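You operate a simulated robot arm through the tools that you are given. There is no shell and no other tool. Be economical: measure what you need, move in short steps, check, and stop when the job is done.

Carry out the task below with a simulated robot arm. There is one attempt and no reset: what you move stays moved.

## Task
Level the silver plate by its dial, lock it and stand the cream cover sheet's inserts on it, fanned.
Fine: the red lock knob frees and locks the black knob; fan them on the rubber bar.
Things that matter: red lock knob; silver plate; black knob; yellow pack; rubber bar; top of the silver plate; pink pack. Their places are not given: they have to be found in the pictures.

Only the result counts: the job must be done as asked and must still hold three seconds after the hand-in. Knocking over, shifting, dropping, spilling or breaking anything else fails it. Lids that push on must go on centred and level and be pressed home; caps that screw on are set level and turned clockwise until they are tight.

## Robot
A 7-joint arm with a two-finger parallel gripper, fixed in place. Base frame: the origin is at the foot of the arm, x ahead of it, y to its left, z up. Readings come in m, degrees, newtons and seconds.
With the tool pointing down near the work surface it reaches from about 0.22 to 0.68 m from the base axis. Its first joint turns from -66.0 to 66.0 degrees. Payload 2.4 kg.
The TCP is the grasp point between the finger pads, 0.03 m short of the fingertips. In the tool frame z runs along the fingers and y along their closing line. Largest opening 0.094 m; finger width 0.028, thickness 0.01; the body of the gripper, 0.05 by 0.096 m, starts 0.055 m behind the TCP.
Orientation is told as [roll, pitch, yaw] about the base's x, y, z axes, in that order, counted from this pose: with the fingers straight down and closing along the base's y, the tool's x points along the base's -x, its y along +y and its z along -z.

## Interface
- The arm moves only by the tool move_arm. Its argument "moves" is a list of rows, each a list of 7 numbers: the shift along the tool's x, y, z in m, then the turn, a rotation vector about the tool's x, y, z in degrees, then the opening, from 0 (shut) to 1 (fully open). In form: [[tx, ty, tz, rx, ry, rz, claw], ...]. A call has 1 to 8 rows; each row shifts and turns the commanded pose from where the row before left it, along the tool's axes as they then stand. Each row takes 0.2 s and may step no farther than 0.05 m and 8.6 degrees from the row before; otherwise, or with a gripper value out of range, the whole call is refused. A pose out of reach is approached as far as the arm can. The call stops where the force on the tool passes 40 N (or 10 N more than at its start, if that is more) or the arm is blocked; 0.2 s more then pass. The fingers move at their own pace (about 0.153 m/s each) and stop on an object; they squeeze with about 20 N. The grip force told is the motor's: it shows also when the fingers shut on nothing. Time passes only in rows, and 0.2 s behind the last, so rows that do not move let the fingers close. It gives the time, the measured TCP pose, the force on the tool (base axes), the opening and the grip force at its end, in the units of the frame above (readings bear some noise).
- Cameras (640 x 400 px; columns grow to the right, rows downward): "scene" is fixed at [0.0296, 0.4724, 1.4313]; the picture's right is [-0.81, -0.59, 0.00], its down [-0.40, 0.55, -0.73] and it looks along [0.43, -0.59, -0.68] (base axes); focal length 229 px, centre (320, 200). "wrist" rides on the gripper at [-0.037, 0, -0.058] in the tool frame; the picture's right is [0.00, -1.00, 0.00], its down [0.97, 0.00, -0.24] and it looks along [0.24, 0.00, 0.97] (tool axes); focal length 218 px, centre (320, 200).
- get_image(camera): a new picture of that camera. It takes no simulated time.
- point_at(camera, pixels): for up to 12 pixels [column, row] of the newest picture of that camera ("zoom" is the newest enlarged one), the place [x, y, z] in the base frame of the surface seen there, good to about 0.002 m. It takes no simulated time.
- zoom(camera, box): a new picture of the part [left, top, right, bottom] of that camera's present view, enlarged. It takes no simulated time.
- hand_in(): hands the job in; it is judged then, once.

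Go step by step. Measure first, check grasps and placings, and put right what went wrong. The budget is 80 turns and 38 pictures, counting those below and the enlarged ones. Unless the task says otherwise, let go and move clear before handing in, and close with one line.

The tools are called after "Call:" as name(argument=value, ...) on one line, values as JSON. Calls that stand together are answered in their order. move_arm: Moves the arm, as the interface text tells. Its arguments: {"type":"object","properties":{"moves":{"type":"array"}},"required":["moves"]} The other tools are called the same way: get_image (camera) takes a picture; point_at (camera, pixels) gives the place of the surface under pixels of a picture; zoom (camera, box) takes an enlarged picture of a part of a camera's view; hand_in () hands the job in.

At the start:

```text
t: 0.0
eef_pos: [0.3494, 0.023, 1.1628]
tcp_rot: [0.0, 0.0, 0.0]
force: [0.3, -0.1, -0.4]
grip_width: 0.0942
gripper_force: 0.1
```

scene: 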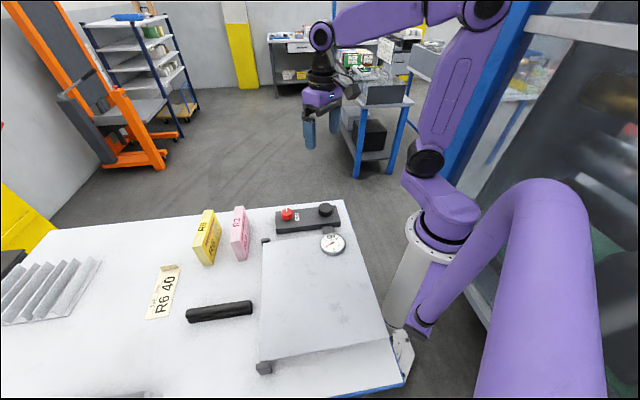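
wrist: 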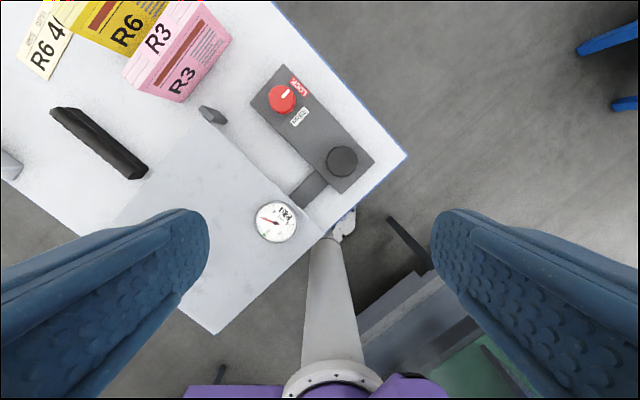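

The pictures show the plate with its dial, a red lock knob, a black knob, yellow (R6) and pink (R3) packs, and a cream sheet marked "R6 40". I'll zoom in for details.

Call:
zoom(camera="scene", box=[140, 190, 260, 330])

Call:
zoom(camera="wrist", box=[240, 60, 400, 260])

Call:
zoom(camera="scene", box=[240, 190, 400, 390])

```text
2.86 times, centred on (200, 260) of scene
```

zoom: 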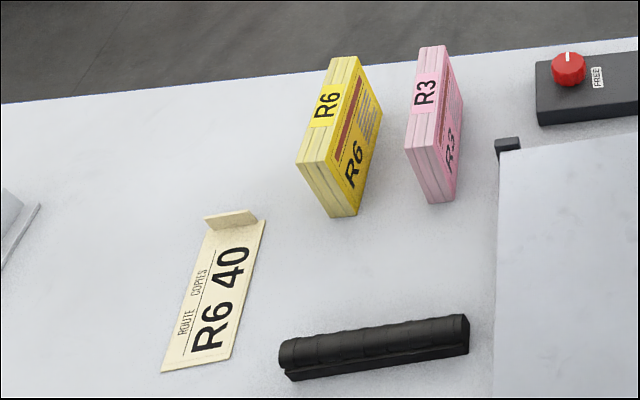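

```text
2.00 times, centred on (320, 160) of wrist
```

zoom: 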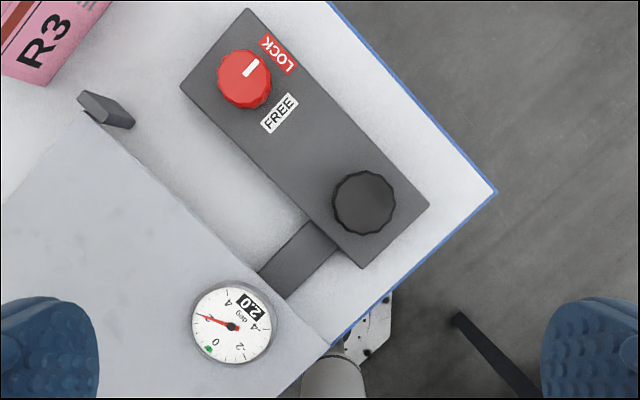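

```text
2.00 times, centred on (320, 290) of scene
```

zoom: 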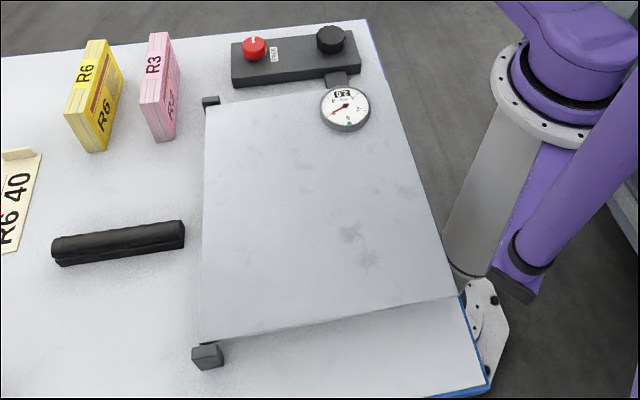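

The dial reads 2.0° and the cream sheet says R6, 40 copies, so the yellow pack is the one. I'll measure the places now.

Call:
point_at(camera="wrist", pixels=[[282, 99], [342, 160], [275, 88], [290, 95], [276, 222], [285, 66], [372, 163], [331, 192], [251, 102], [200, 122], [216, 333], [311, 236]])

Call:
point_at(camera="scene", pixels=[[196, 247], [206, 265], [211, 263], [201, 212], [214, 211], [221, 228], [239, 258], [246, 256], [236, 208], [243, 207], [188, 316], [250, 307]])

Call:
point_at(camera="scene", pixels=[[262, 362], [264, 250], [340, 250], [383, 337], [325, 310], [262, 368], [287, 213], [326, 208], [205, 230], [214, 240], [150, 300], [180, 290]])

Call:
zoom(camera="wrist", box=[0, 0, 240, 150])

```text
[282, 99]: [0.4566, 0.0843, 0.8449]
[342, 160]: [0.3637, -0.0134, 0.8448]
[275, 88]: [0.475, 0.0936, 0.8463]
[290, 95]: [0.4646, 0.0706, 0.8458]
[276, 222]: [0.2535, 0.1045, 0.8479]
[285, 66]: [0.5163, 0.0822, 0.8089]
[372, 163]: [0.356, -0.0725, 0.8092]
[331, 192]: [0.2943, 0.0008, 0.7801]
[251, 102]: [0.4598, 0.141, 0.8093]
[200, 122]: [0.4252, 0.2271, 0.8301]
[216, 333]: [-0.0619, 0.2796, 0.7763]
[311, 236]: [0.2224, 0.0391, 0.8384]
```

```text
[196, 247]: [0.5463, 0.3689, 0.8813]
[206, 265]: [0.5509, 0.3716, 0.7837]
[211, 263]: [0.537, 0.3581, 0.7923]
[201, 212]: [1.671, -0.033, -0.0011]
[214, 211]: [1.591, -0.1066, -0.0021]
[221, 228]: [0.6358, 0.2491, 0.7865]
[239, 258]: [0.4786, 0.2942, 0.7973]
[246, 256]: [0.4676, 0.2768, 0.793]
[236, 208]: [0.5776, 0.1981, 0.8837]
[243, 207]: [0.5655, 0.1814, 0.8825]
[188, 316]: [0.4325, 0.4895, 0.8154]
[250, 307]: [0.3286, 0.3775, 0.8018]
```

```text
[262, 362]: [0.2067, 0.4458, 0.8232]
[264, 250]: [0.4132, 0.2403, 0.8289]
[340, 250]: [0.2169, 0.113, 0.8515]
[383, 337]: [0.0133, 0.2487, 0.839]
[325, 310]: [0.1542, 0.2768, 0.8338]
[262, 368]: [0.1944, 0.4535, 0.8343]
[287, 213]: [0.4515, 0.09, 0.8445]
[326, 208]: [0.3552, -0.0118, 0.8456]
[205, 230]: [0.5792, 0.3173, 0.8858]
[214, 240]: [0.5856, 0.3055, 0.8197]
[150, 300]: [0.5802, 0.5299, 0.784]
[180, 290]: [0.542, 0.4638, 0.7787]
```

```text
2.67 times, centred on (120, 75) of wrist
```

zoom: 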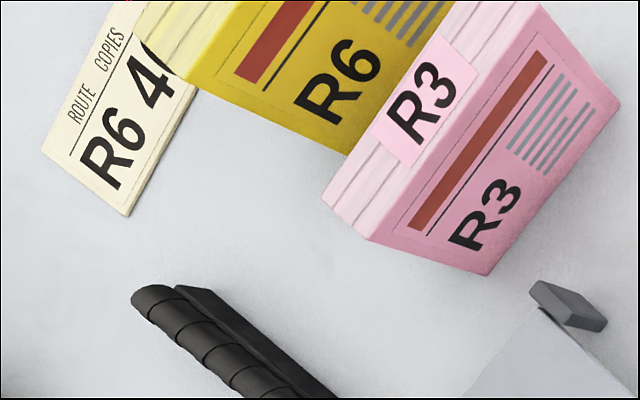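

The red knob is at about (0.457, 0.084), top z 0.845, and points at LOCK. I'll move above it and take a closer look.

Call:
move_arm(moves=[[-0.03, 0.015, 0.035, 0, 0, 0, 1], [-0.03, 0.015, 0.035, 0, 0, 0, 1], [-0.03, 0.015, 0.035, 0, 0, 0, 1], [-0.018, 0.016, 0.04, 0, 0, 0, 1], [0, 0, 0.04, 0, 0, 0, 1], [0, 0, 0, 0, 0, 0, 1]])

Call:
get_image(camera="wrist")

```text
t: 1.4
eef_pos: [0.4574, 0.0859, 0.9771]
tcp_rot: [0.0, 0.0, 0.0]
force: [-0.2, 0.3, 0.2]
grip_width: 0.0938
gripper_force: 0.0
```

```text
31 pictures are left
```

wrist: 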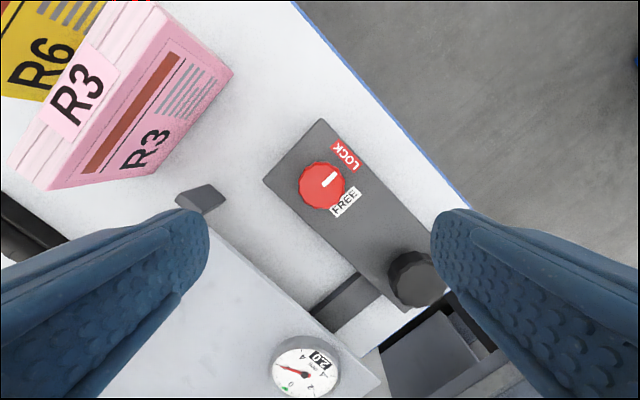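

Call:
point_at(camera="wrist", pixels=[[323, 186], [335, 174], [345, 156], [345, 204], [301, 186], [345, 186], [322, 164], [322, 205], [412, 280], [304, 370], [288, 385], [275, 369]])

```text
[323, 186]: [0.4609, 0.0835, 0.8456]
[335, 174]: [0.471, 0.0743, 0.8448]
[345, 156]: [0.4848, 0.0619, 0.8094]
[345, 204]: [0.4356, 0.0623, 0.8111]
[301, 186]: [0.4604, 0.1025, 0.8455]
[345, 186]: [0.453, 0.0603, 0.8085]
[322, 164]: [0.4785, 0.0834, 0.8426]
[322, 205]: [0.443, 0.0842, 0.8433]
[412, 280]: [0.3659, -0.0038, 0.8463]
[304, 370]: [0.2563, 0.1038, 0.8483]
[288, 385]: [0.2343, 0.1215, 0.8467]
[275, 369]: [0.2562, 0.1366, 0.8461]
```

The red knob is centred at (0.4605, 0.0835) and 0.038 wide; LOCK and FREE are about 90° apart, with FREE clockwise. I'll pre-turn −43°, descend and grip.

Call:
move_arm(moves=[[-0.0031, -0.0024, 0.02, 0, 0, -8.6, 0.8], [0, 0, 0.025, 0, 0, -8.6, 0.8], [0, 0, 0.025, 0, 0, -8.6, 0.8], [0, 0, 0.025, 0, 0, -8.6, 0.8], [0, 0, 0.025, 0, 0, -8.6, 0.8], [0, 0, 0.012, 0, 0, 0, 0.8], [0, 0, 0, 0, 0, 0, 0.3], [0, 0, 0, 0, 0, 0, 0.3]])

Call:
move_arm(moves=[[0, 0, 0, 0, 0, 0, 0.2], [0, 0, 0, 0, 0, 0, 0.2]])

```text
t: 3.2
eef_pos: [0.4579, 0.084, 0.8447]
tcp_rot: [0.1, 0.2, 43.3]
force: [-14.4, 17.5, 4.2]
grip_width: 0.042
gripper_force: 45.2
```

```text
t: 3.8
eef_pos: [0.4586, 0.0843, 0.8451]
tcp_rot: [0.1, 0.2, 43.3]
force: [-20.3, 23.7, 1.9]
grip_width: 0.0419
gripper_force: 45.1
```

The knob is held (0.042 wide) with a side force along the closing line; I'll shift to relieve it before turning.

Call:
move_arm(moves=[[0, 0.001, 0, 0, 0, 0, 0.2], [0, 0.001, 0, 0, 0, 0, 0.2], [0, 0, 0, 0, 0, 0, 0.2]])

```text
t: 4.6
eef_pos: [0.4579, 0.0838, 0.8444]
tcp_rot: [-0.1, 0.0, 43.0]
force: [-2.9, 17.9, -28.8]
grip_width: 0.0419
gripper_force: 44.8
```

The side force fell. I'll turn clockwise in small steps now and watch the forces.

Call:
move_arm(moves=[[0, 0, 0, 0, 0, 8, 0.2], [0, 0, 0, 0, 0, 8, 0.2], [0, 0, 0, 0, 0, 8, 0.2], [0, 0, 0, 0, 0, 8, 0.2]])

```text
t: 5.6
eef_pos: [0.4583, 0.085, 0.845]
tcp_rot: [0.0, 0.2, 11.1]
force: [-12.6, 23.9, -28.0]
grip_width: 0.042
gripper_force: 44.7
```

Call:
move_arm(moves=[[0, 0, 0, 0, 0, 8, 0.2], [0, 0, 0, 0, 0, 8, 0.2], [0, 0, 0, 0, 0, 8, 0.2], [0, 0, 0, 0, 0, 8, 0.2], [0, 0, 0, 0, 0, 8, 0.2], [0, 0, 0, 0, 0, 8, 0.2], [0, 0, 0, 0, 0, 6, 0.2]])

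Call:
zoom(camera="scene", box=[260, 180, 380, 270])

```text
t: 7.2
eef_pos: [0.4598, 0.0861, 0.8461]
tcp_rot: [-0.1, 0.0, -43.0]
force: [-17.2, 24.4, -15.2]
grip_width: 0.0419
gripper_force: 44.8
```

```text
4.44 times, centred on (320, 225) of scene
```

zoom: 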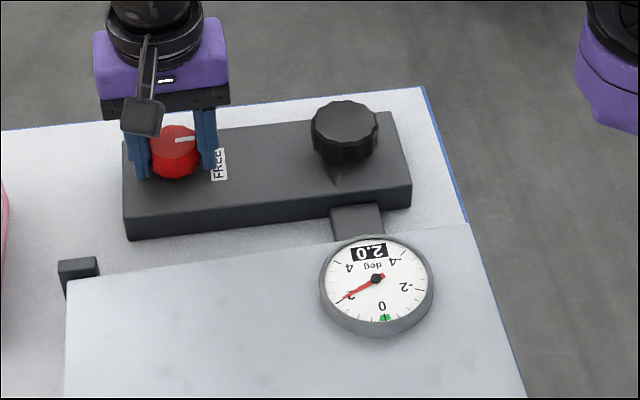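

The pointer now faces FREE. I'll release, rise, unwind the turn and move above the black knob.

Call:
move_arm(moves=[[0, 0, 0, 0, 0, 0, 0.8], [0, 0, 0, 0, 0, 0, 0.8], [0, 0, -0.03, 0, 0, 0, 0.8], [0, 0, -0.03, 0, 0, -8.6, 0.8], [0, 0, -0.03, 0, 0, -8.6, 0.8], [0, 0, 0, 0, 0, -8.6, 0.8], [0, 0, 0, 0, 0, -8.6, 0.8], [0, 0, 0, 0, 0, -8.6, 0.8]])

Call:
move_arm(moves=[[0.045, 0, 0, 0, 0, 0, 1], [0.045, 0, 0, 0, 0, 0, 1], [0, -0.045, 0, 0, 0, 0, 1], [0, -0.045, 0, 0, 0, 0, 1], [0, 0, 0, 0, 0, 0, 1]])

Call:
get_image(camera="wrist")

```text
t: 9.0
eef_pos: [0.4591, 0.0838, 0.9356]
tcp_rot: [0.0, 0.0, 0.2]
force: [0.4, -0.5, 0.4]
grip_width: 0.0752
gripper_force: 0.0
```

```text
t: 10.2
eef_pos: [0.3713, -0.0075, 0.9339]
tcp_rot: [0.0, 0.0, 0.0]
force: [-0.8, 0.2, 0.0]
grip_width: 0.0939
gripper_force: 0.0
```

```text
29 pictures are left
```

wrist: 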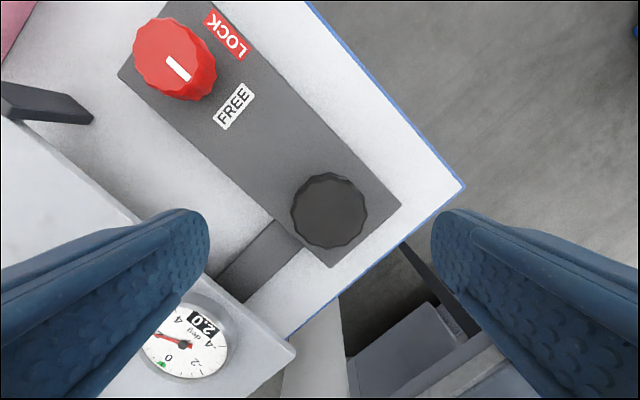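

The red mark (178,68) points to FREE. Measuring the black knob around (328,210).

Call:
point_at(camera="wrist", pixels=[[328, 209], [294, 209], [363, 209], [328, 176], [328, 243], [295, 190], [362, 230]])

```text
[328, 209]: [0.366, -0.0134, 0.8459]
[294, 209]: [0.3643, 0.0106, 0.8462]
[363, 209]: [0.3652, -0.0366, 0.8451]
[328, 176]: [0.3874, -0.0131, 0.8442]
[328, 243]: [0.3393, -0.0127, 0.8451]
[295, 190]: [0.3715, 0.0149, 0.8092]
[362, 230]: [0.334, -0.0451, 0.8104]
```

Black knob centre is (0.364, −0.013), 0.048 wide. I'll descend, grip it and try a small turn while watching the dial.

Call:
move_arm(moves=[[0.007, -0.0055, 0.03, 0, 0, 0, 0.8], [0, 0, 0.03, 0, 0, 0, 0.8], [0, 0, 0.028, 0, 0, 0, 0.8], [0, 0, 0, 0, 0, 0, 0.4], [0, 0, 0, 0, 0, 0, 0.35], [0, 0, 0, 0, 0, 0, 0.35]])

Call:
move_arm(moves=[[0, 0, 0, 0, 0, 8, 0.35], [0, 0, 0, 0, 0, 8, 0.35], [0, 0, 0, 0, 0, 8, 0.35], [0, 0, 0, 0, 0, 0, 0.35]])

Call:
zoom(camera="scene", box=[260, 180, 380, 270])

```text
t: 11.6
eef_pos: [0.3615, -0.0139, 0.8474]
tcp_rot: [0.0, 0.1, -0.2]
force: [-9.8, -25.5, 6.9]
grip_width: 0.0546
gripper_force: 44.8
```

```text
t: 12.1
eef_pos: [0.3626, -0.0137, 0.8472]
tcp_rot: [-0.1, 0.2, -10.2]
force: [0.7, -4.2, -0.2]
grip_width: 0.0544
gripper_force: 45.2
stopped in row 2: the force on the tool passed its limit (the readings are from after the stop); the commanded pose is now the measured one
```

```text
4.44 times, centred on (320, 225) of scene
```

zoom: 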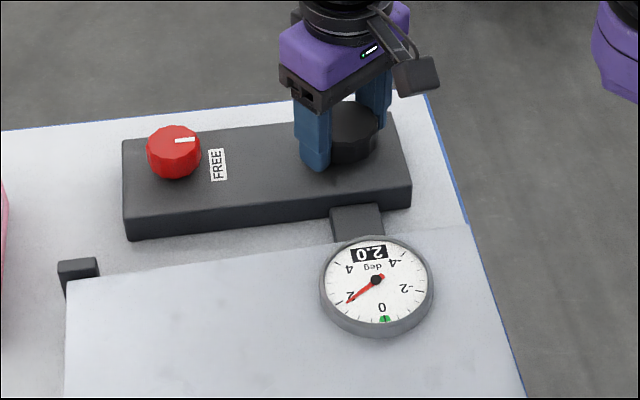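

The needle tip moved a little toward 0 (343→348 px), and the stop has relaxed the side force. I'll keep turning clockwise.

Call:
move_arm(moves=[[0, 0, 0, 0, 0, 5, 0.35], [0, 0, 0, 0, 0, 5, 0.35], [0, 0, 0, 0, 0, 5, 0.35], [0, 0, 0, 0, 0, 5, 0.35], [0, 0, 0, 0, 0, 0, 0.35]])

Call:
zoom(camera="scene", box=[300, 210, 364, 260])

```text
t: 13.3
eef_pos: [0.3612, -0.0153, 0.8483]
tcp_rot: [-0.1, 0.3, -30.5]
force: [-5.4, -17.6, -11.8]
grip_width: 0.0544
gripper_force: 45.5
```

```text
8.00 times, centred on (332, 235) of scene
```

zoom: 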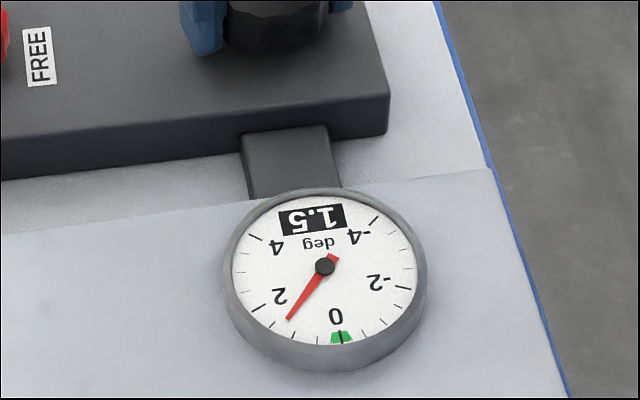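

Digital readout says 1.5 after about 30°, so clockwise is right and about 90° more is needed. Continuing.

Call:
move_arm(moves=[[0, 0, 0, 0, 0, 6, 0.35], [0, 0, 0, 0, 0, 6, 0.35], [0, 0, 0, 0, 0, 6, 0.35], [0, 0, 0, 0, 0, 6, 0.35], [0, 0, 0, 0, 0, 6, 0.35], [0, 0, 0, 0, 0, 6, 0.35], [0, 0, 0, 0, 0, 6, 0.35], [0, 0, 0, 0, 0, 6, 0.35]])

Call:
move_arm(moves=[[0, 0, 0, 0, 0, 6, 0.35], [0, 0, 0, 0, 0, 6, 0.35], [0, 0, 0, 0, 0, 6, 0.35], [0, 0, 0, 0, 0, 0, 0.35]])

Call:
zoom(camera="scene", box=[300, 210, 364, 260])

```text
t: 15.1
eef_pos: [0.3617, -0.0144, 0.8473]
tcp_rot: [-0.3, 0.1, -78.3]
force: [-16.0, -19.9, -5.4]
grip_width: 0.0542
gripper_force: 45.1
```

```text
t: 16.1
eef_pos: [0.3615, -0.0141, 0.8474]
tcp_rot: [-0.3, 0.0, -96.2]
force: [-18.0, -19.2, -30.5]
grip_width: 0.054
gripper_force: 44.9
```

```text
8.00 times, centred on (332, 235) of scene
```

zoom: 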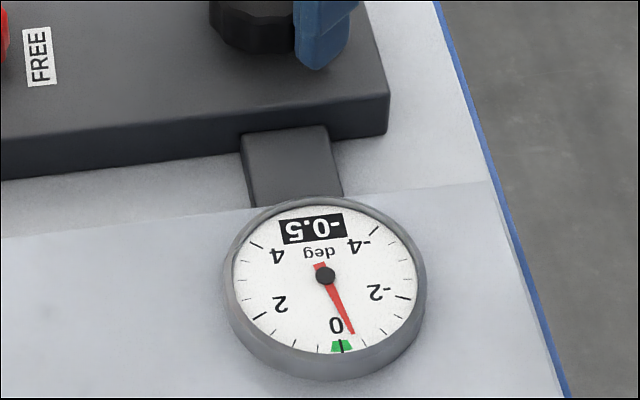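

66° moved it by 2.0, so about 33° per degree; it now reads −0.5. I'll turn back 16.5°.

Call:
move_arm(moves=[[0, 0, 0, 0, 0, -5.5, 0.35], [0, 0, 0, 0, 0, -5.5, 0.35], [0, 0, 0, 0, 0, -5.5, 0.35], [0, 0, 0, 0, 0, 0, 0.35]])

Call:
zoom(camera="scene", box=[300, 210, 364, 260])

```text
t: 17.1
eef_pos: [0.3605, -0.0144, 0.8489]
tcp_rot: [-0.3, 0.1, -79.6]
force: [-19.0, -27.3, -26.9]
grip_width: 0.054
gripper_force: 45.2
```

```text
8.00 times, centred on (332, 235) of scene
```

zoom: 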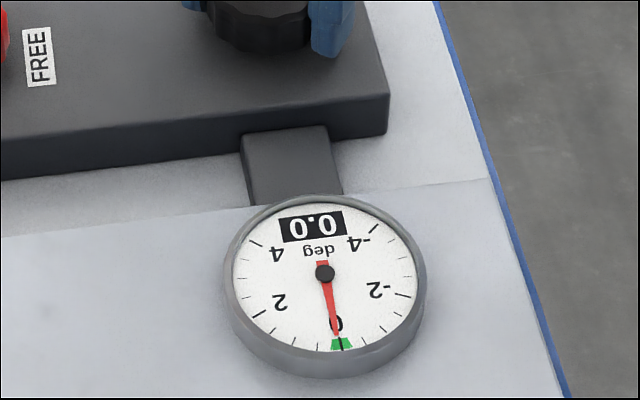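

The dial reads 0.0. I'll release, rise, and go back to the red knob to lock it.

Call:
move_arm(moves=[[0, 0, 0, 0, 0, 0, 0.8], [0, 0, 0, 0, 0, 0, 0.8], [0, 0, -0.035, 0, 0, 0, 0.8], [0, 0, -0.035, 0, 0, -7.3, 0.8], [0, 0, 0, 0, 0, -7.3, 0.8], [0, 0, 0, 0, 0, -7.3, 0.8], [0, 0, 0, 0, 0, -7.3, 0.8], [0, 0, 0, 0, 0, -7.3, 0.8]])

Call:
move_arm(moves=[[-0.001, 0.047, 0, 0, 0, 0, 0.8], [-0.002, 0.047, 0, 0, 0, 0, 0.8], [-0.002, 0.046, 0, 0, 0, 0, 0.8], [0, 0, 0, 0, 0, 0, 0.8]])

Call:
get_image(camera="wrist")

```text
t: 18.9
eef_pos: [0.3614, -0.0139, 0.9167]
tcp_rot: [-0.1, 0.2, -42.9]
force: [0.2, 0.3, -0.6]
grip_width: 0.0755
gripper_force: 0.0
```

```text
t: 19.9
eef_pos: [0.4592, 0.0868, 0.9185]
tcp_rot: [-0.1, 0.2, -43.0]
force: [-0.3, -0.6, -0.9]
grip_width: 0.0753
gripper_force: 0.0
```

```text
24 pictures are left
```

wrist: 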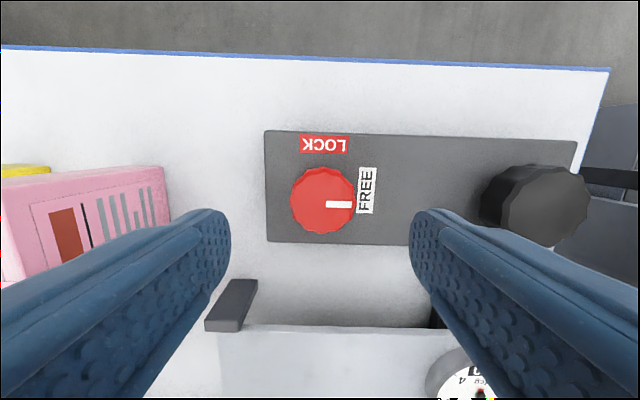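

The red knob sits between the fingers, its mark on FREE. I'll descend, grip and turn 88° counter-clockwise.

Call:
move_arm(moves=[[0.0005, -0.001, 0.036, 0, 0, 0, 0.8], [0, 0, 0.037, 0, 0, 0, 0.8], [0, 0, 0, 0, 0, 0, 0.3], [0, 0, 0, 0, 0, 0, 0.25], [0, 0, 0, 0, 0, 0, 0.25]])

Call:
move_arm(moves=[[0, 0, 0, 0, 0, -7, 0.25], [0, 0, 0, 0, 0, -7, 0.25], [0, 0, 0, 0, 0, -7, 0.25], [0, 0, 0, 0, 0, -7, 0.25], [0, 0, 0, 0, 0, -7, 0.25], [0, 0, 0, 0, 0, -7, 0.25], [0, 0, 0, 0, 0, -7, 0.25], [0, 0, 0, 0, 0, -7, 0.25]])

Call:
move_arm(moves=[[0, 0, 0, 0, 0, -7, 0.25], [0, 0, 0, 0, 0, -7, 0.25], [0, 0, 0, 0, 0, -7, 0.25], [0, 0, 0, 0, 0, -7, 0.25], [0, 0, 0, 0, 0, -4, 0.25], [0, 0, 0, 0, 0, 0, 0.25]])

```text
t: 21.1
eef_pos: [0.4586, 0.0856, 0.8459]
tcp_rot: [-0.1, 0.3, -43.3]
force: [-4.1, -4.4, 0.7]
grip_width: 0.0419
gripper_force: 45.4
```

```text
t: 21.9
eef_pos: [0.4584, 0.0861, 0.8447]
tcp_rot: [-0.2, 0.3, -25.6]
force: [-5.8, -1.9, 10.3]
grip_width: 0.0418
gripper_force: 45.4
stopped in row 3: the force on the tool passed its limit (the readings are from after the stop); the commanded pose is now the measured one
```

```text
t: 23.2
eef_pos: [0.4578, 0.0849, 0.8449]
tcp_rot: [0.0, 0.2, 6.5]
force: [1.2, 0.7, 5.1]
grip_width: 0.0417
gripper_force: 45.2
```

The turn was interrupted once; yaw is now 6.5°, so about 38° remain.

Call:
move_arm(moves=[[0, 0, 0, 0, 0, -7, 0.25], [0, 0, 0, 0, 0, -7, 0.25], [0, 0, 0, 0, 0, -7, 0.25], [0, 0, 0, 0, 0, -7, 0.25], [0, 0, 0, 0, 0, -7, 0.25], [0, 0, 0, 0, 0, -5, 0.25], [0, 0, 0, 0, 0, 0, 0.25]])

Call:
move_arm(moves=[[0, 0, 0, 0, 0, 0, 0.8], [0, 0, 0, 0, 0, 0, 0.8], [0, 0, -0.04, 0, 0, 0, 0.8], [0, 0, -0.04, 0, 0, 0, 0.8], [0, 0, -0.04, 0, 0, 0, 0.8], [0, 0, 0, 0, 0, 0, 0.8]])

Call:
get_image(camera="wrist")

Call:
zoom(camera="scene", box=[300, 210, 364, 260])

```text
t: 24.9
eef_pos: [0.4575, 0.0849, 0.8451]
tcp_rot: [0.2, 0.4, 46.4]
force: [-6.3, -15.4, 9.2]
grip_width: 0.0415
gripper_force: 45.0
```

```text
t: 26.2
eef_pos: [0.4555, 0.087, 0.966]
tcp_rot: [0.2, 0.3, 46.4]
force: [-0.7, 0.2, -0.7]
grip_width: 0.0752
gripper_force: 0.1
```

```text
23 pictures are left
```

wrist: 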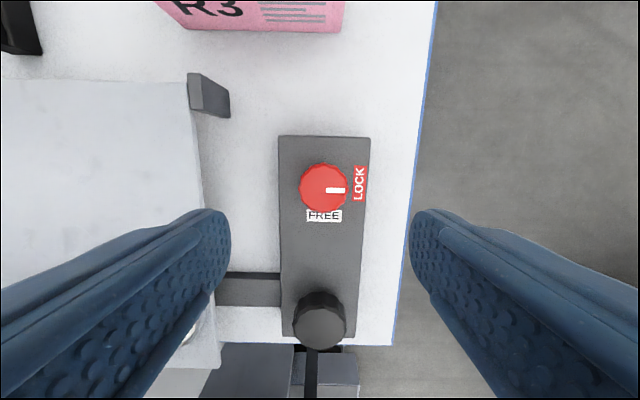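

```text
8.00 times, centred on (332, 235) of scene
```

zoom: 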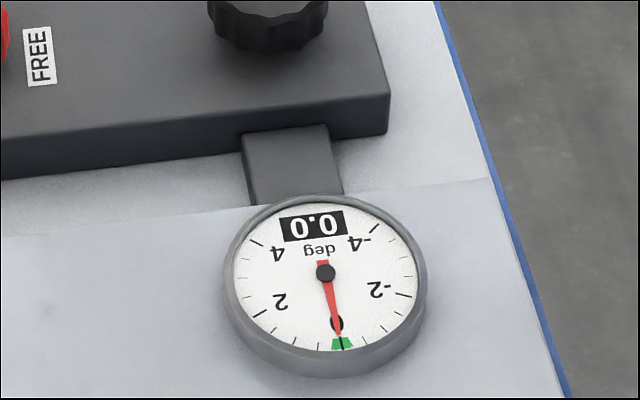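

Locked, and the dial still reads 0.0. Now I'll measure the yellow pack and the rubber bar in an enlarged view.

Call:
zoom(camera="scene", box=[180, 200, 260, 330])

```text
3.08 times, centred on (220, 265) of scene
```

zoom: 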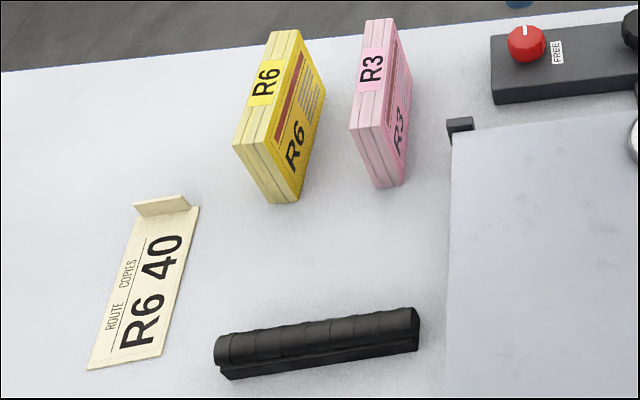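

Call:
point_at(camera="zoom", pixels=[[236, 144], [262, 149], [272, 35], [297, 37], [250, 146], [284, 35], [272, 200], [297, 200], [324, 100], [254, 110], [278, 110], [285, 190]])

Call:
point_at(camera="zoom", pixels=[[218, 340], [412, 312], [225, 355], [222, 378], [418, 350], [418, 335], [300, 328], [320, 340], [320, 355], [310, 318], [352, 131], [378, 187]])

```text
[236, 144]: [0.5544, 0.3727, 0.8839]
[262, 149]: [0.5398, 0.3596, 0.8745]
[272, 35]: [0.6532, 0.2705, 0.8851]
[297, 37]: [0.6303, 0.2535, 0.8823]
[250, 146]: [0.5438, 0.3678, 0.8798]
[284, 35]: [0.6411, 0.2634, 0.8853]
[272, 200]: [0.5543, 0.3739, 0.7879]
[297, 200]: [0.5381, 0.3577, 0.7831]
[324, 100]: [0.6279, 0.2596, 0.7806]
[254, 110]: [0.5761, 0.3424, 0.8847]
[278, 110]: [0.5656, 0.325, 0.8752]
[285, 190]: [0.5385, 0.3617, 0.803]
```

```text
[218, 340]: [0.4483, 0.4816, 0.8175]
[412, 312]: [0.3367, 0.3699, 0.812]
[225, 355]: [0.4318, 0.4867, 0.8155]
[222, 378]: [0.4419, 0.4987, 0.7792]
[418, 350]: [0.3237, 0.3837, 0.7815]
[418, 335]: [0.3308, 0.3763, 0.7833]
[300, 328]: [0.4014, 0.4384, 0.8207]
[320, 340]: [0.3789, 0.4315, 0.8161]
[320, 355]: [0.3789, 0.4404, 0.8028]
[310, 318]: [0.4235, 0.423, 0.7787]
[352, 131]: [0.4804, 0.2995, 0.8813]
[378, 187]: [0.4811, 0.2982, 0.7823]
```

The yellow pack's top centre is about (0.594, 0.314), long axis along (0.69,−0.72), about 0.022 thick, top z 0.885. I'll turn to yaw −46° and go above it.

Call:
move_arm(moves=[[0, 0, 0, 0, 0, 8.5, 0.65], [0, 0, 0, 0, 0, 8.5, 0.65], [0, 0, 0, 0, 0, 8.5, 0.65], [0, 0, 0, 0, 0, 8.5, 0.65], [0, 0, 0, 0, 0, 8.5, 0.65], [0, 0, 0, 0, 0, 8.5, 0.65], [0, 0, 0, 0, 0, 8.5, 0.65], [0, 0, 0, 0, 0, 8.5, 0.65]])

Call:
move_arm(moves=[[0, 0, 0, 0, 0, 8.5, 0.65], [0, 0, 0, 0, 0, 8.5, 0.65], [0, 0, 0, 0, 0, 7.4, 0.65], [0.016, 0.045, 0, 0, 0, 0, 0.65], [0.016, 0.045, 0, 0, 0, 0, 0.65], [0.016, 0.045, 0, 0, 0, 0, 0.65], [0.016, 0.045, 0, 0, 0, 0, 0.65], [0, 0, 0, 0, 0, 0, 0.65]])

Call:
get_image(camera="wrist")

```text
t: 28.1
eef_pos: [0.4591, 0.0864, 0.965]
tcp_rot: [-0.2, 0.2, -21.7]
force: [0.1, -0.3, 0.8]
grip_width: 0.0611
gripper_force: 0.0
```

```text
t: 29.9
eef_pos: [0.5449, 0.2572, 0.9634]
tcp_rot: [-0.2, 0.3, -46.0]
force: [0.0, 0.3, -0.4]
grip_width: 0.0611
gripper_force: 0.0
```

```text
20 pictures are left
```

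wrist: 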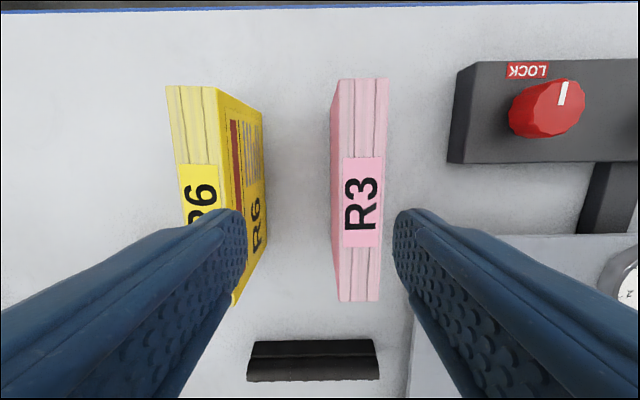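

Yellow's top runs parallel to the tool's x (perspective accounted for). I'll measure its visible top corners.

Call:
point_at(camera="wrist", pixels=[[169, 89], [213, 90], [190, 92], [180, 160], [215, 160], [198, 160], [208, 205], [262, 120], [234, 303], [237, 297]])

```text
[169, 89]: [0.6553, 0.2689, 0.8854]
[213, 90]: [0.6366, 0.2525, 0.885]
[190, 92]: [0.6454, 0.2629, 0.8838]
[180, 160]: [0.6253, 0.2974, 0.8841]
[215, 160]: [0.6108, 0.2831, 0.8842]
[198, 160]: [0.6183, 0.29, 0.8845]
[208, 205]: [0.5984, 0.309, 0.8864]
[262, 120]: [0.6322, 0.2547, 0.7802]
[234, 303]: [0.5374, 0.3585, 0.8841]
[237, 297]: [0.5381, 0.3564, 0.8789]
```

Pack centreline is through (0.594, 0.316). I'll move over it, then descend to z 0.866.

Call:
move_arm(moves=[[0.005, 0.038, 0, 0, 0, 0, 0.65], [0.0046, 0.0382, 0, 0, 0, 0, 0.65], [0, 0, 0, 0, 0, 0, 0.65], [0, 0, 0.015, 0, 0, 0, 0.65], [0, 0, 0, 0, 0, 0, 0.65]])

Call:
get_image(camera="wrist")

```text
t: 31.1
eef_pos: [0.5925, 0.3181, 0.9499]
tcp_rot: [-0.2, 0.2, -46.0]
force: [0.4, 0.7, 0.0]
grip_width: 0.0612
gripper_force: 0.1
```

```text
19 pictures are left
```

wrist: 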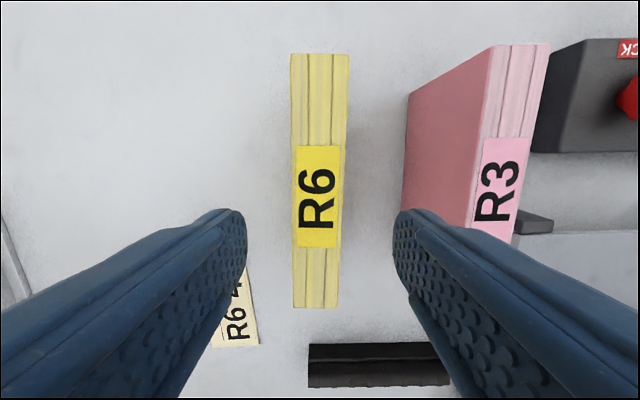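

Well centred and aligned between the fingers (columns 291–347). Descending and gripping.

Call:
move_arm(moves=[[0, 0, 0.03, 0, 0, 0, 0.65], [0, 0, 0.03, 0, 0, 0, 0.65], [0, 0, 0.024, 0, 0, 0, 0.65], [0, 0, 0, 0, 0, 0, 0.3], [0, 0, 0, 0, 0, 0, 0.1], [0, 0, 0, 0, 0, 0, 0.1]])

```text
t: 32.5
eef_pos: [0.5907, 0.3175, 0.865]
tcp_rot: [-0.2, 0.2, -46.0]
force: [0.5, 1.0, -0.2]
grip_width: 0.0344
gripper_force: 20.4
```

The pack is gripped. I'll lift clear and look.

Call:
move_arm(moves=[[0, 0, -0.02, 0, 0, 0, 0.1], [0, 0, -0.03, 0, 0, 0, 0.1], [0, 0, -0.03, 0, 0, 0, 0.1], [0, 0, -0.03, 0, 0, 0, 0.1], [0.02, 0, 0, 0, 0, 0, 0.1], [0, 0, 0, 0, 0, 0, 0.1]])

Call:
zoom(camera="scene", box=[140, 150, 300, 330])

```text
t: 33.9
eef_pos: [0.5804, 0.3321, 0.9753]
tcp_rot: [-0.2, 0.2, -46.0]
force: [0.3, -0.1, -2.5]
grip_width: 0.0345
gripper_force: 20.0
```

```text
2.22 times, centred on (220, 240) of scene
```

zoom: 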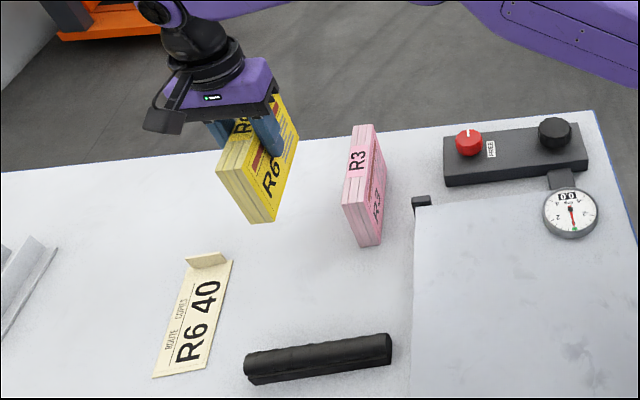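

The pack hangs straight. I'll carry it above the far end of the rubber bar, long side across the bar.

Call:
move_arm(moves=[[0.04, -0.0048, 0, 0, 0, 0, 0.1], [0.041, -0.0048, 0, 0, 0, 0, 0.1], [0.041, -0.0048, 0, 0, 0, 0, 0.1], [0.041, -0.0048, 0, 0, 0, 0, 0.1], [0.041, -0.0048, 0, 0, 0, 0, 0.1], [0, 0, 0, 0, 0, 0, 0.1]])

Call:
zoom(camera="scene", box=[120, 190, 300, 370])

```text
t: 35.2
eef_pos: [0.4202, 0.4624, 0.9747]
tcp_rot: [-0.2, 0.3, -46.0]
force: [0.0, -0.4, -2.9]
grip_width: 0.0346
gripper_force: 19.8
```

```text
2.22 times, centred on (210, 280) of scene
```

zoom: 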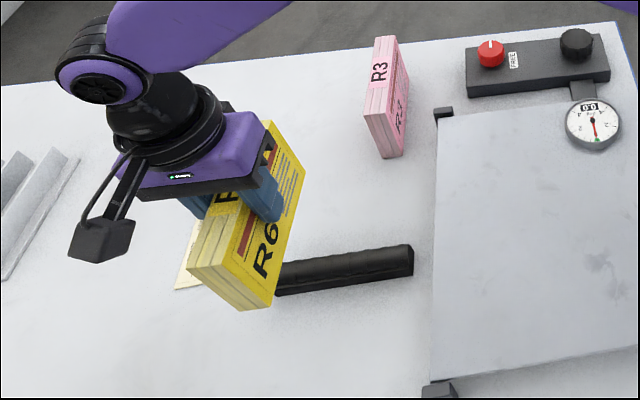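

Positioned above the bar's far end. Descending to near contact (bottom ≈0.826), then 1–2 mm steps.

Call:
move_arm(moves=[[0, 0, 0.03, 0, 0, 0, 0.1], [0, 0, 0.03, 0, 0, 0, 0.1], [0, 0, 0.004, 0, 0, 0, 0.1], [0, 0, 0.002, 0, 0, 0, 0.1], [0, 0, 0, 0, 0, 0, 0.1]])

Call:
move_arm(moves=[[0, 0, 0.0015, 0, 0, 0, 0.1], [0, 0, 0.0015, 0, 0, 0, 0.1], [0, 0, 0, 0, 0, 0, 0.1]])

```text
t: 36.5
eef_pos: [0.4196, 0.4617, 0.9102]
tcp_rot: [-0.2, 0.2, -45.9]
force: [-1.0, -1.3, -2.9]
grip_width: 0.0343
gripper_force: 20.3
```

```text
t: 37.2
eef_pos: [0.4189, 0.4625, 0.9066]
tcp_rot: [-0.2, 0.2, -46.1]
force: [-0.4, 0.6, -2.2]
grip_width: 0.0344
gripper_force: 19.8
```

No contact yet (force z −2.2). Continuing in 1.5 mm steps.

Call:
move_arm(moves=[[0, 0, 0.0015, 0, 0, 0, 0.1], [0, 0, 0, 0, 0, 0, 0.1]])

Call:
move_arm(moves=[[0, 0, 0.0015, 0, 0, 0, 0.1], [0, 0, 0, 0, 0, 0, 0.1]])

Call:
move_arm(moves=[[0, 0, 0.0015, 0, 0, 0, 0.1], [0, 0, 0, 0, 0, 0, 0.1]])

```text
t: 37.9
eef_pos: [0.4197, 0.4622, 0.907]
tcp_rot: [-0.2, 0.3, -46.0]
force: [-0.5, -0.2, -4.0]
grip_width: 0.0346
gripper_force: 19.5
```

```text
t: 38.5
eef_pos: [0.4203, 0.4617, 0.9053]
tcp_rot: [-0.1, 0.1, -46.0]
force: [-2.1, -1.9, 6.3]
grip_width: 0.0342
gripper_force: 20.1
```

```text
t: 39.0
eef_pos: [0.4194, 0.4613, 0.9028]
tcp_rot: [-0.1, 0.2, -46.0]
force: [-5.7, -4.4, 19.7]
grip_width: 0.0345
gripper_force: 20.3
```

Contact at z≈0.904 with about 22 N. Now stroke along the bar (tool −y).

Call:
move_arm(moves=[[0, -0.01, 0, 0, 0, 0, 0.1], [0, -0.01, 0, 0, 0, 0, 0.1], [0, -0.01, 0, 0, 0, 0, 0.1], [0, -0.01, 0, 0, 0, 0, 0.1], [0, 0, 0, 0, 0, 0, 0.1]])

Call:
zoom(camera="scene", box=[140, 220, 300, 360])

```text
t: 40.2
eef_pos: [0.3915, 0.4323, 0.9037]
tcp_rot: [-0.1, 0.2, -45.9]
force: [4.0, 4.1, 3.6]
grip_width: 0.0344
gripper_force: 19.9
```

```text
2.86 times, centred on (220, 290) of scene
```

zoom: 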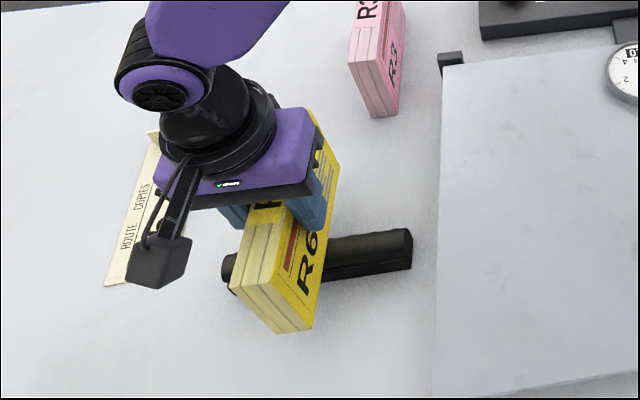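

The force dropped to about 6.5 N while stroking; the layers seem to shift a little at (275,300). I'll press 1 mm more and stroke on.

Call:
move_arm(moves=[[0, -0.005, 0.0012, 0, 0, 0, 0.1], [0, -0.01, 0, 0, 0, 0, 0.1], [0, -0.01, 0, 0, 0, 0, 0.1], [0, -0.01, 0, 0, 0, 0, 0.1], [0, -0.005, 0, 0, 0, 0, 0.1], [0, 0, 0, 0, 0, 0, 0.1]])

Call:
zoom(camera="scene", box=[190, 250, 290, 330])

```text
t: 41.6
eef_pos: [0.3636, 0.4066, 0.9036]
tcp_rot: [0.3, 0.2, -46.0]
force: [9.6, 8.5, 21.6]
grip_width: 0.0362
gripper_force: 20.7
```

```text
5.00 times, centred on (240, 290) of scene
```

zoom: 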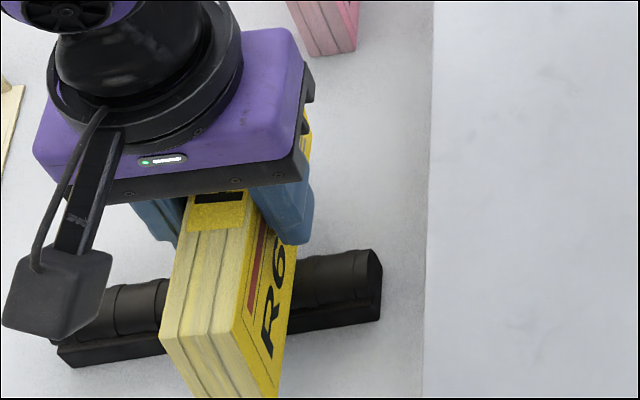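

The grip width grew to 0.036, a sign of fanning. I'll stroke 20 mm more, lift and inspect.

Call:
move_arm(moves=[[0, -0.01, 0, 0, 0, 0, 0.1], [0, -0.01, 0, 0, 0, 0, 0.1], [0, 0, -0.02, 0, 0, 0, 0.1], [0, 0, -0.03, 0, 0, 0, 0.1], [0, 0, -0.02, 0, 0, 0, 0.1], [0, 0, 0, 0, 0, 0, 0.1]])

Call:
zoom(camera="scene", box=[190, 220, 310, 330])

```text
t: 43.0
eef_pos: [0.3475, 0.3897, 0.9726]
tcp_rot: [-0.4, 0.2, -46.0]
force: [-0.3, 0.1, -3.6]
grip_width: 0.0344
gripper_force: 20.3
```

```text
3.64 times, centred on (250, 275) of scene
```

zoom: 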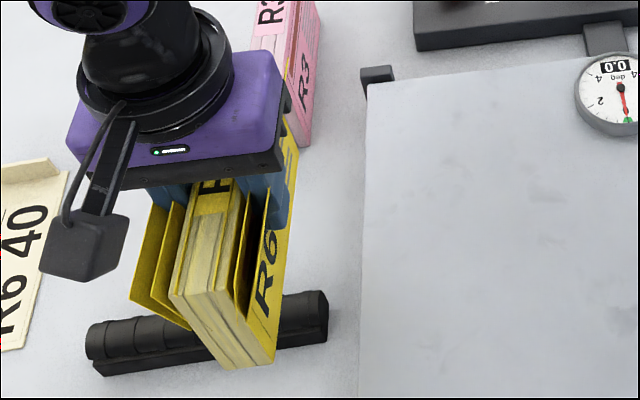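

The leaves have fanned out at both sides. Now I'll measure the plate's top for the set-down.

Call:
point_at(camera="zoom", pixels=[[375, 90], [450, 150], [450, 250], [550, 200], [420, 350], [600, 350], [520, 300], [365, 380], [600, 180]])

Call:
move_arm(moves=[[-0.002, -0.041, 0, 0, 0, 0, 0.1], [-0.002, -0.041, 0, 0, 0, 0, 0.1], [-0.002, -0.041, 0, 0, 0, 0, 0.1], [-0.002, -0.041, 0, 0, 0, 0, 0.1], [0, 0, 0, 0, 0, 0, 0.1]])

Call:
get_image(camera="scene")

```text
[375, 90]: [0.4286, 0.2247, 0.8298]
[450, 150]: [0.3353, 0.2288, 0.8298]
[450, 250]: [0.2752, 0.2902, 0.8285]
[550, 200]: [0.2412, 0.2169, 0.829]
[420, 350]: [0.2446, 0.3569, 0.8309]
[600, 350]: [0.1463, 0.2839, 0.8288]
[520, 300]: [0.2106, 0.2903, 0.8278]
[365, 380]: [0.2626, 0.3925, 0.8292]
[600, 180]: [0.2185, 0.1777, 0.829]
```

```text
t: 44.2
eef_pos: [0.2383, 0.2693, 0.9719]
tcp_rot: [-0.2, 0.2, -46.0]
force: [-0.4, -0.2, -3.8]
grip_width: 0.0344
gripper_force: 19.5
```

```text
13 pictures are left
```

scene: 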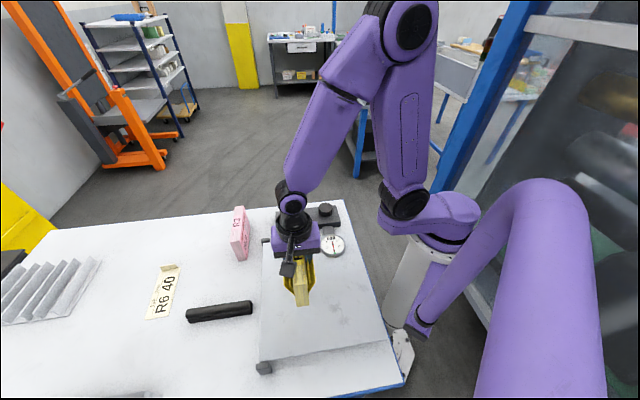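

The plate is level at z 0.829, and the pack is over its middle. Descending to just above contact.

Call:
move_arm(moves=[[0, 0, 0.025, 0, 0, 0, 0.1], [0, 0, 0.02, 0, 0, 0, 0.1], [0, 0, 0.006, 0, 0, 0, 0.1], [0, 0, 0, 0, 0, 0, 0.1]])

Call:
zoom(camera="scene", box=[250, 210, 360, 320])

```text
t: 45.2
eef_pos: [0.2358, 0.2709, 0.9229]
tcp_rot: [-0.2, 0.2, -46.0]
force: [0.1, 0.2, -4.6]
grip_width: 0.0343
gripper_force: 19.8
```

```text
3.64 times, centred on (305, 265) of scene
```

zoom: 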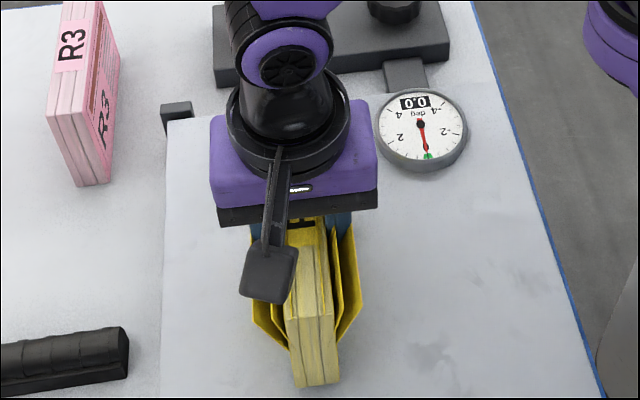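

Pack hangs straight, clear of the dial. Lowering in small steps to contact.

Call:
move_arm(moves=[[0, 0, 0.003, 0, 0, 0, 0.1], [0, 0, 0.002, 0, 0, 0, 0.1], [0, 0, 0, 0, 0, 0, 0.1]])

Call:
move_arm(moves=[[0, 0, 0.0015, 0, 0, 0, 0.1], [0, 0, 0, 0, 0, 0, 0.1]])

Call:
move_arm(moves=[[0, 0, 0.0015, 0, 0, 0, 0.1], [0, 0, 0, 0, 0, 0, 0.1]])

```text
t: 46.0
eef_pos: [0.236, 0.2706, 0.9179]
tcp_rot: [-0.2, 0.2, -46.0]
force: [-0.7, 1.0, -3.7]
grip_width: 0.0345
gripper_force: 19.7
```

```text
t: 46.6
eef_pos: [0.2366, 0.2727, 0.9158]
tcp_rot: [-0.1, 0.3, -46.0]
force: [0.6, -0.4, -3.4]
grip_width: 0.0346
gripper_force: 19.9
```

```text
t: 47.2
eef_pos: [0.2346, 0.271, 0.9141]
tcp_rot: [-0.2, 0.2, -46.0]
force: [-1.5, -0.1, -3.6]
grip_width: 0.0344
gripper_force: 20.2
```

Call:
move_arm(moves=[[0, 0, 0.0015, 0, 0, 0, 0.1], [0, 0, 0, 0, 0, 0, 0.1]])

Call:
move_arm(moves=[[0, 0, 0.001, 0, 0, 0, 0.1], [0, 0, 0, 0, 0, 0, 0.1]])

```text
t: 47.9
eef_pos: [0.2363, 0.2714, 0.9139]
tcp_rot: [-0.2, 0.2, -45.9]
force: [-7.7, 0.9, 19.3]
grip_width: 0.0345
gripper_force: 19.7
```

```text
t: 48.5
eef_pos: [0.2351, 0.2711, 0.9108]
tcp_rot: [-0.2, 0.2, -45.9]
force: [-7.7, 2.2, 18.9]
grip_width: 0.0344
gripper_force: 19.9
```

Firm contact (about 22 N). I'll ease off 1 mm and open slowly.

Call:
move_arm(moves=[[0, 0, -0.0014, 0, 0, 0, 0.1], [0, 0, 0, 0, 0, 0, 0.1]])

Call:
move_arm(moves=[[0, 0, 0, 0, 0, 0, 0.38], [0, 0, 0, 0, 0, 0, 0.42], [0, 0, 0, 0, 0, 0, 0.5], [0, 0, 0, 0, 0, 0, 0.65], [0, 0, 0, 0, 0, 0, 0.65]])

Call:
zoom(camera="scene", box=[250, 210, 360, 320])

```text
t: 49.0
eef_pos: [0.2366, 0.2714, 0.9119]
tcp_rot: [-0.3, 0.2, -46.0]
force: [0.1, 0.0, -3.7]
grip_width: 0.0344
gripper_force: 19.9
```

```text
t: 50.2
eef_pos: [0.2357, 0.2706, 0.9129]
tcp_rot: [-0.2, 0.1, -46.1]
force: [1.1, 0.4, 0.5]
grip_width: 0.0608
gripper_force: 0.0
```

```text
3.64 times, centred on (305, 265) of scene
```

zoom: 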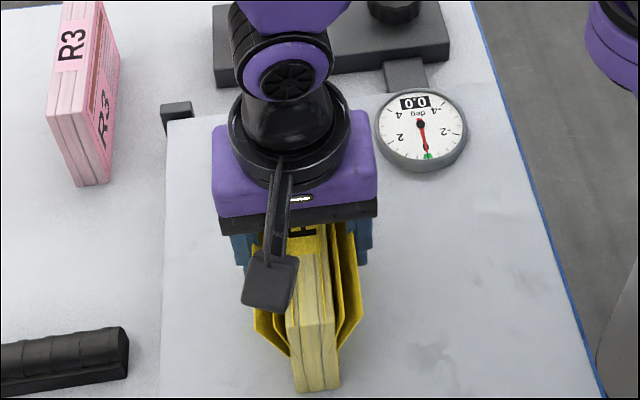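

The pack stands on its own with the fingers open. I'll raise straight up and check.

Call:
move_arm(moves=[[0, 0, -0.01, 0, 0, 0, 0.65], [0, 0, -0.02, 0, 0, 0, 0.65], [0, 0, -0.03, 0, 0, 0, 0.65], [0, 0, -0.04, 0, 0, 0, 0.65], [0, 0, -0.04, 0, 0, 0, 0.65], [0, 0, 0, 0, 0, 0, 0.65], [0, 0, 0, 0, 0, 0, 0.65]])

Call:
get_image(camera="wrist")

Call:
zoom(camera="scene", box=[200, 180, 360, 340])

```text
t: 51.9
eef_pos: [0.2375, 0.2725, 1.0527]
tcp_rot: [-0.2, 0.2, -46.0]
force: [-0.3, -0.3, 1.1]
grip_width: 0.0612
gripper_force: 0.0
```

```text
10 pictures are left
```

wrist: 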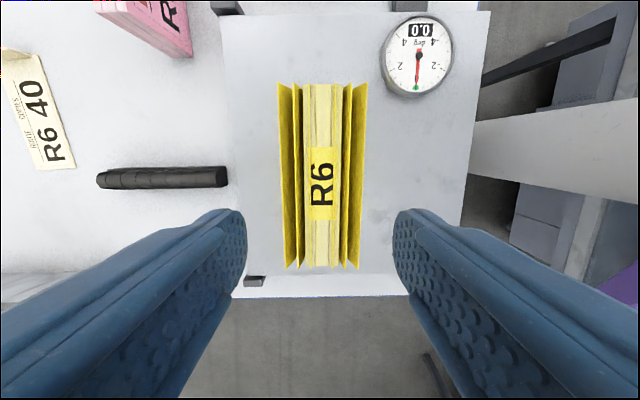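

```text
2.50 times, centred on (280, 260) of scene
```

zoom: 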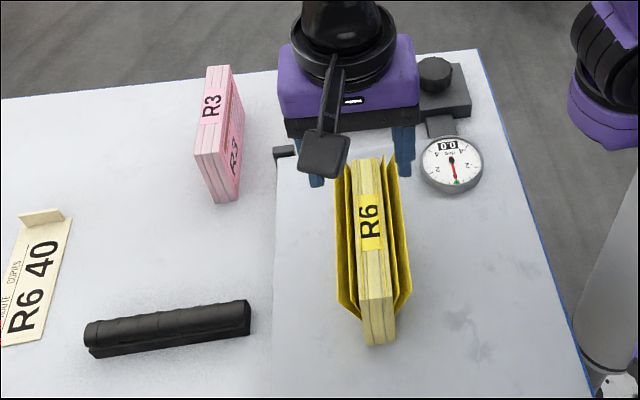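

The yellow R6 pack stands upright and fanned on the plate, the dial reads 0.0, the lock is on, and nothing else has moved. I'm handing in.

Call:
hand_in()

```text
The job is handed in.
```

I levelled the silver plate to 0.0° and locked it. The yellow R6 pack named on the cream sheet is fanned and standing on the plate, and the job is handed in. I took the pack as the sheet's 40 copies and did not count the inserts.
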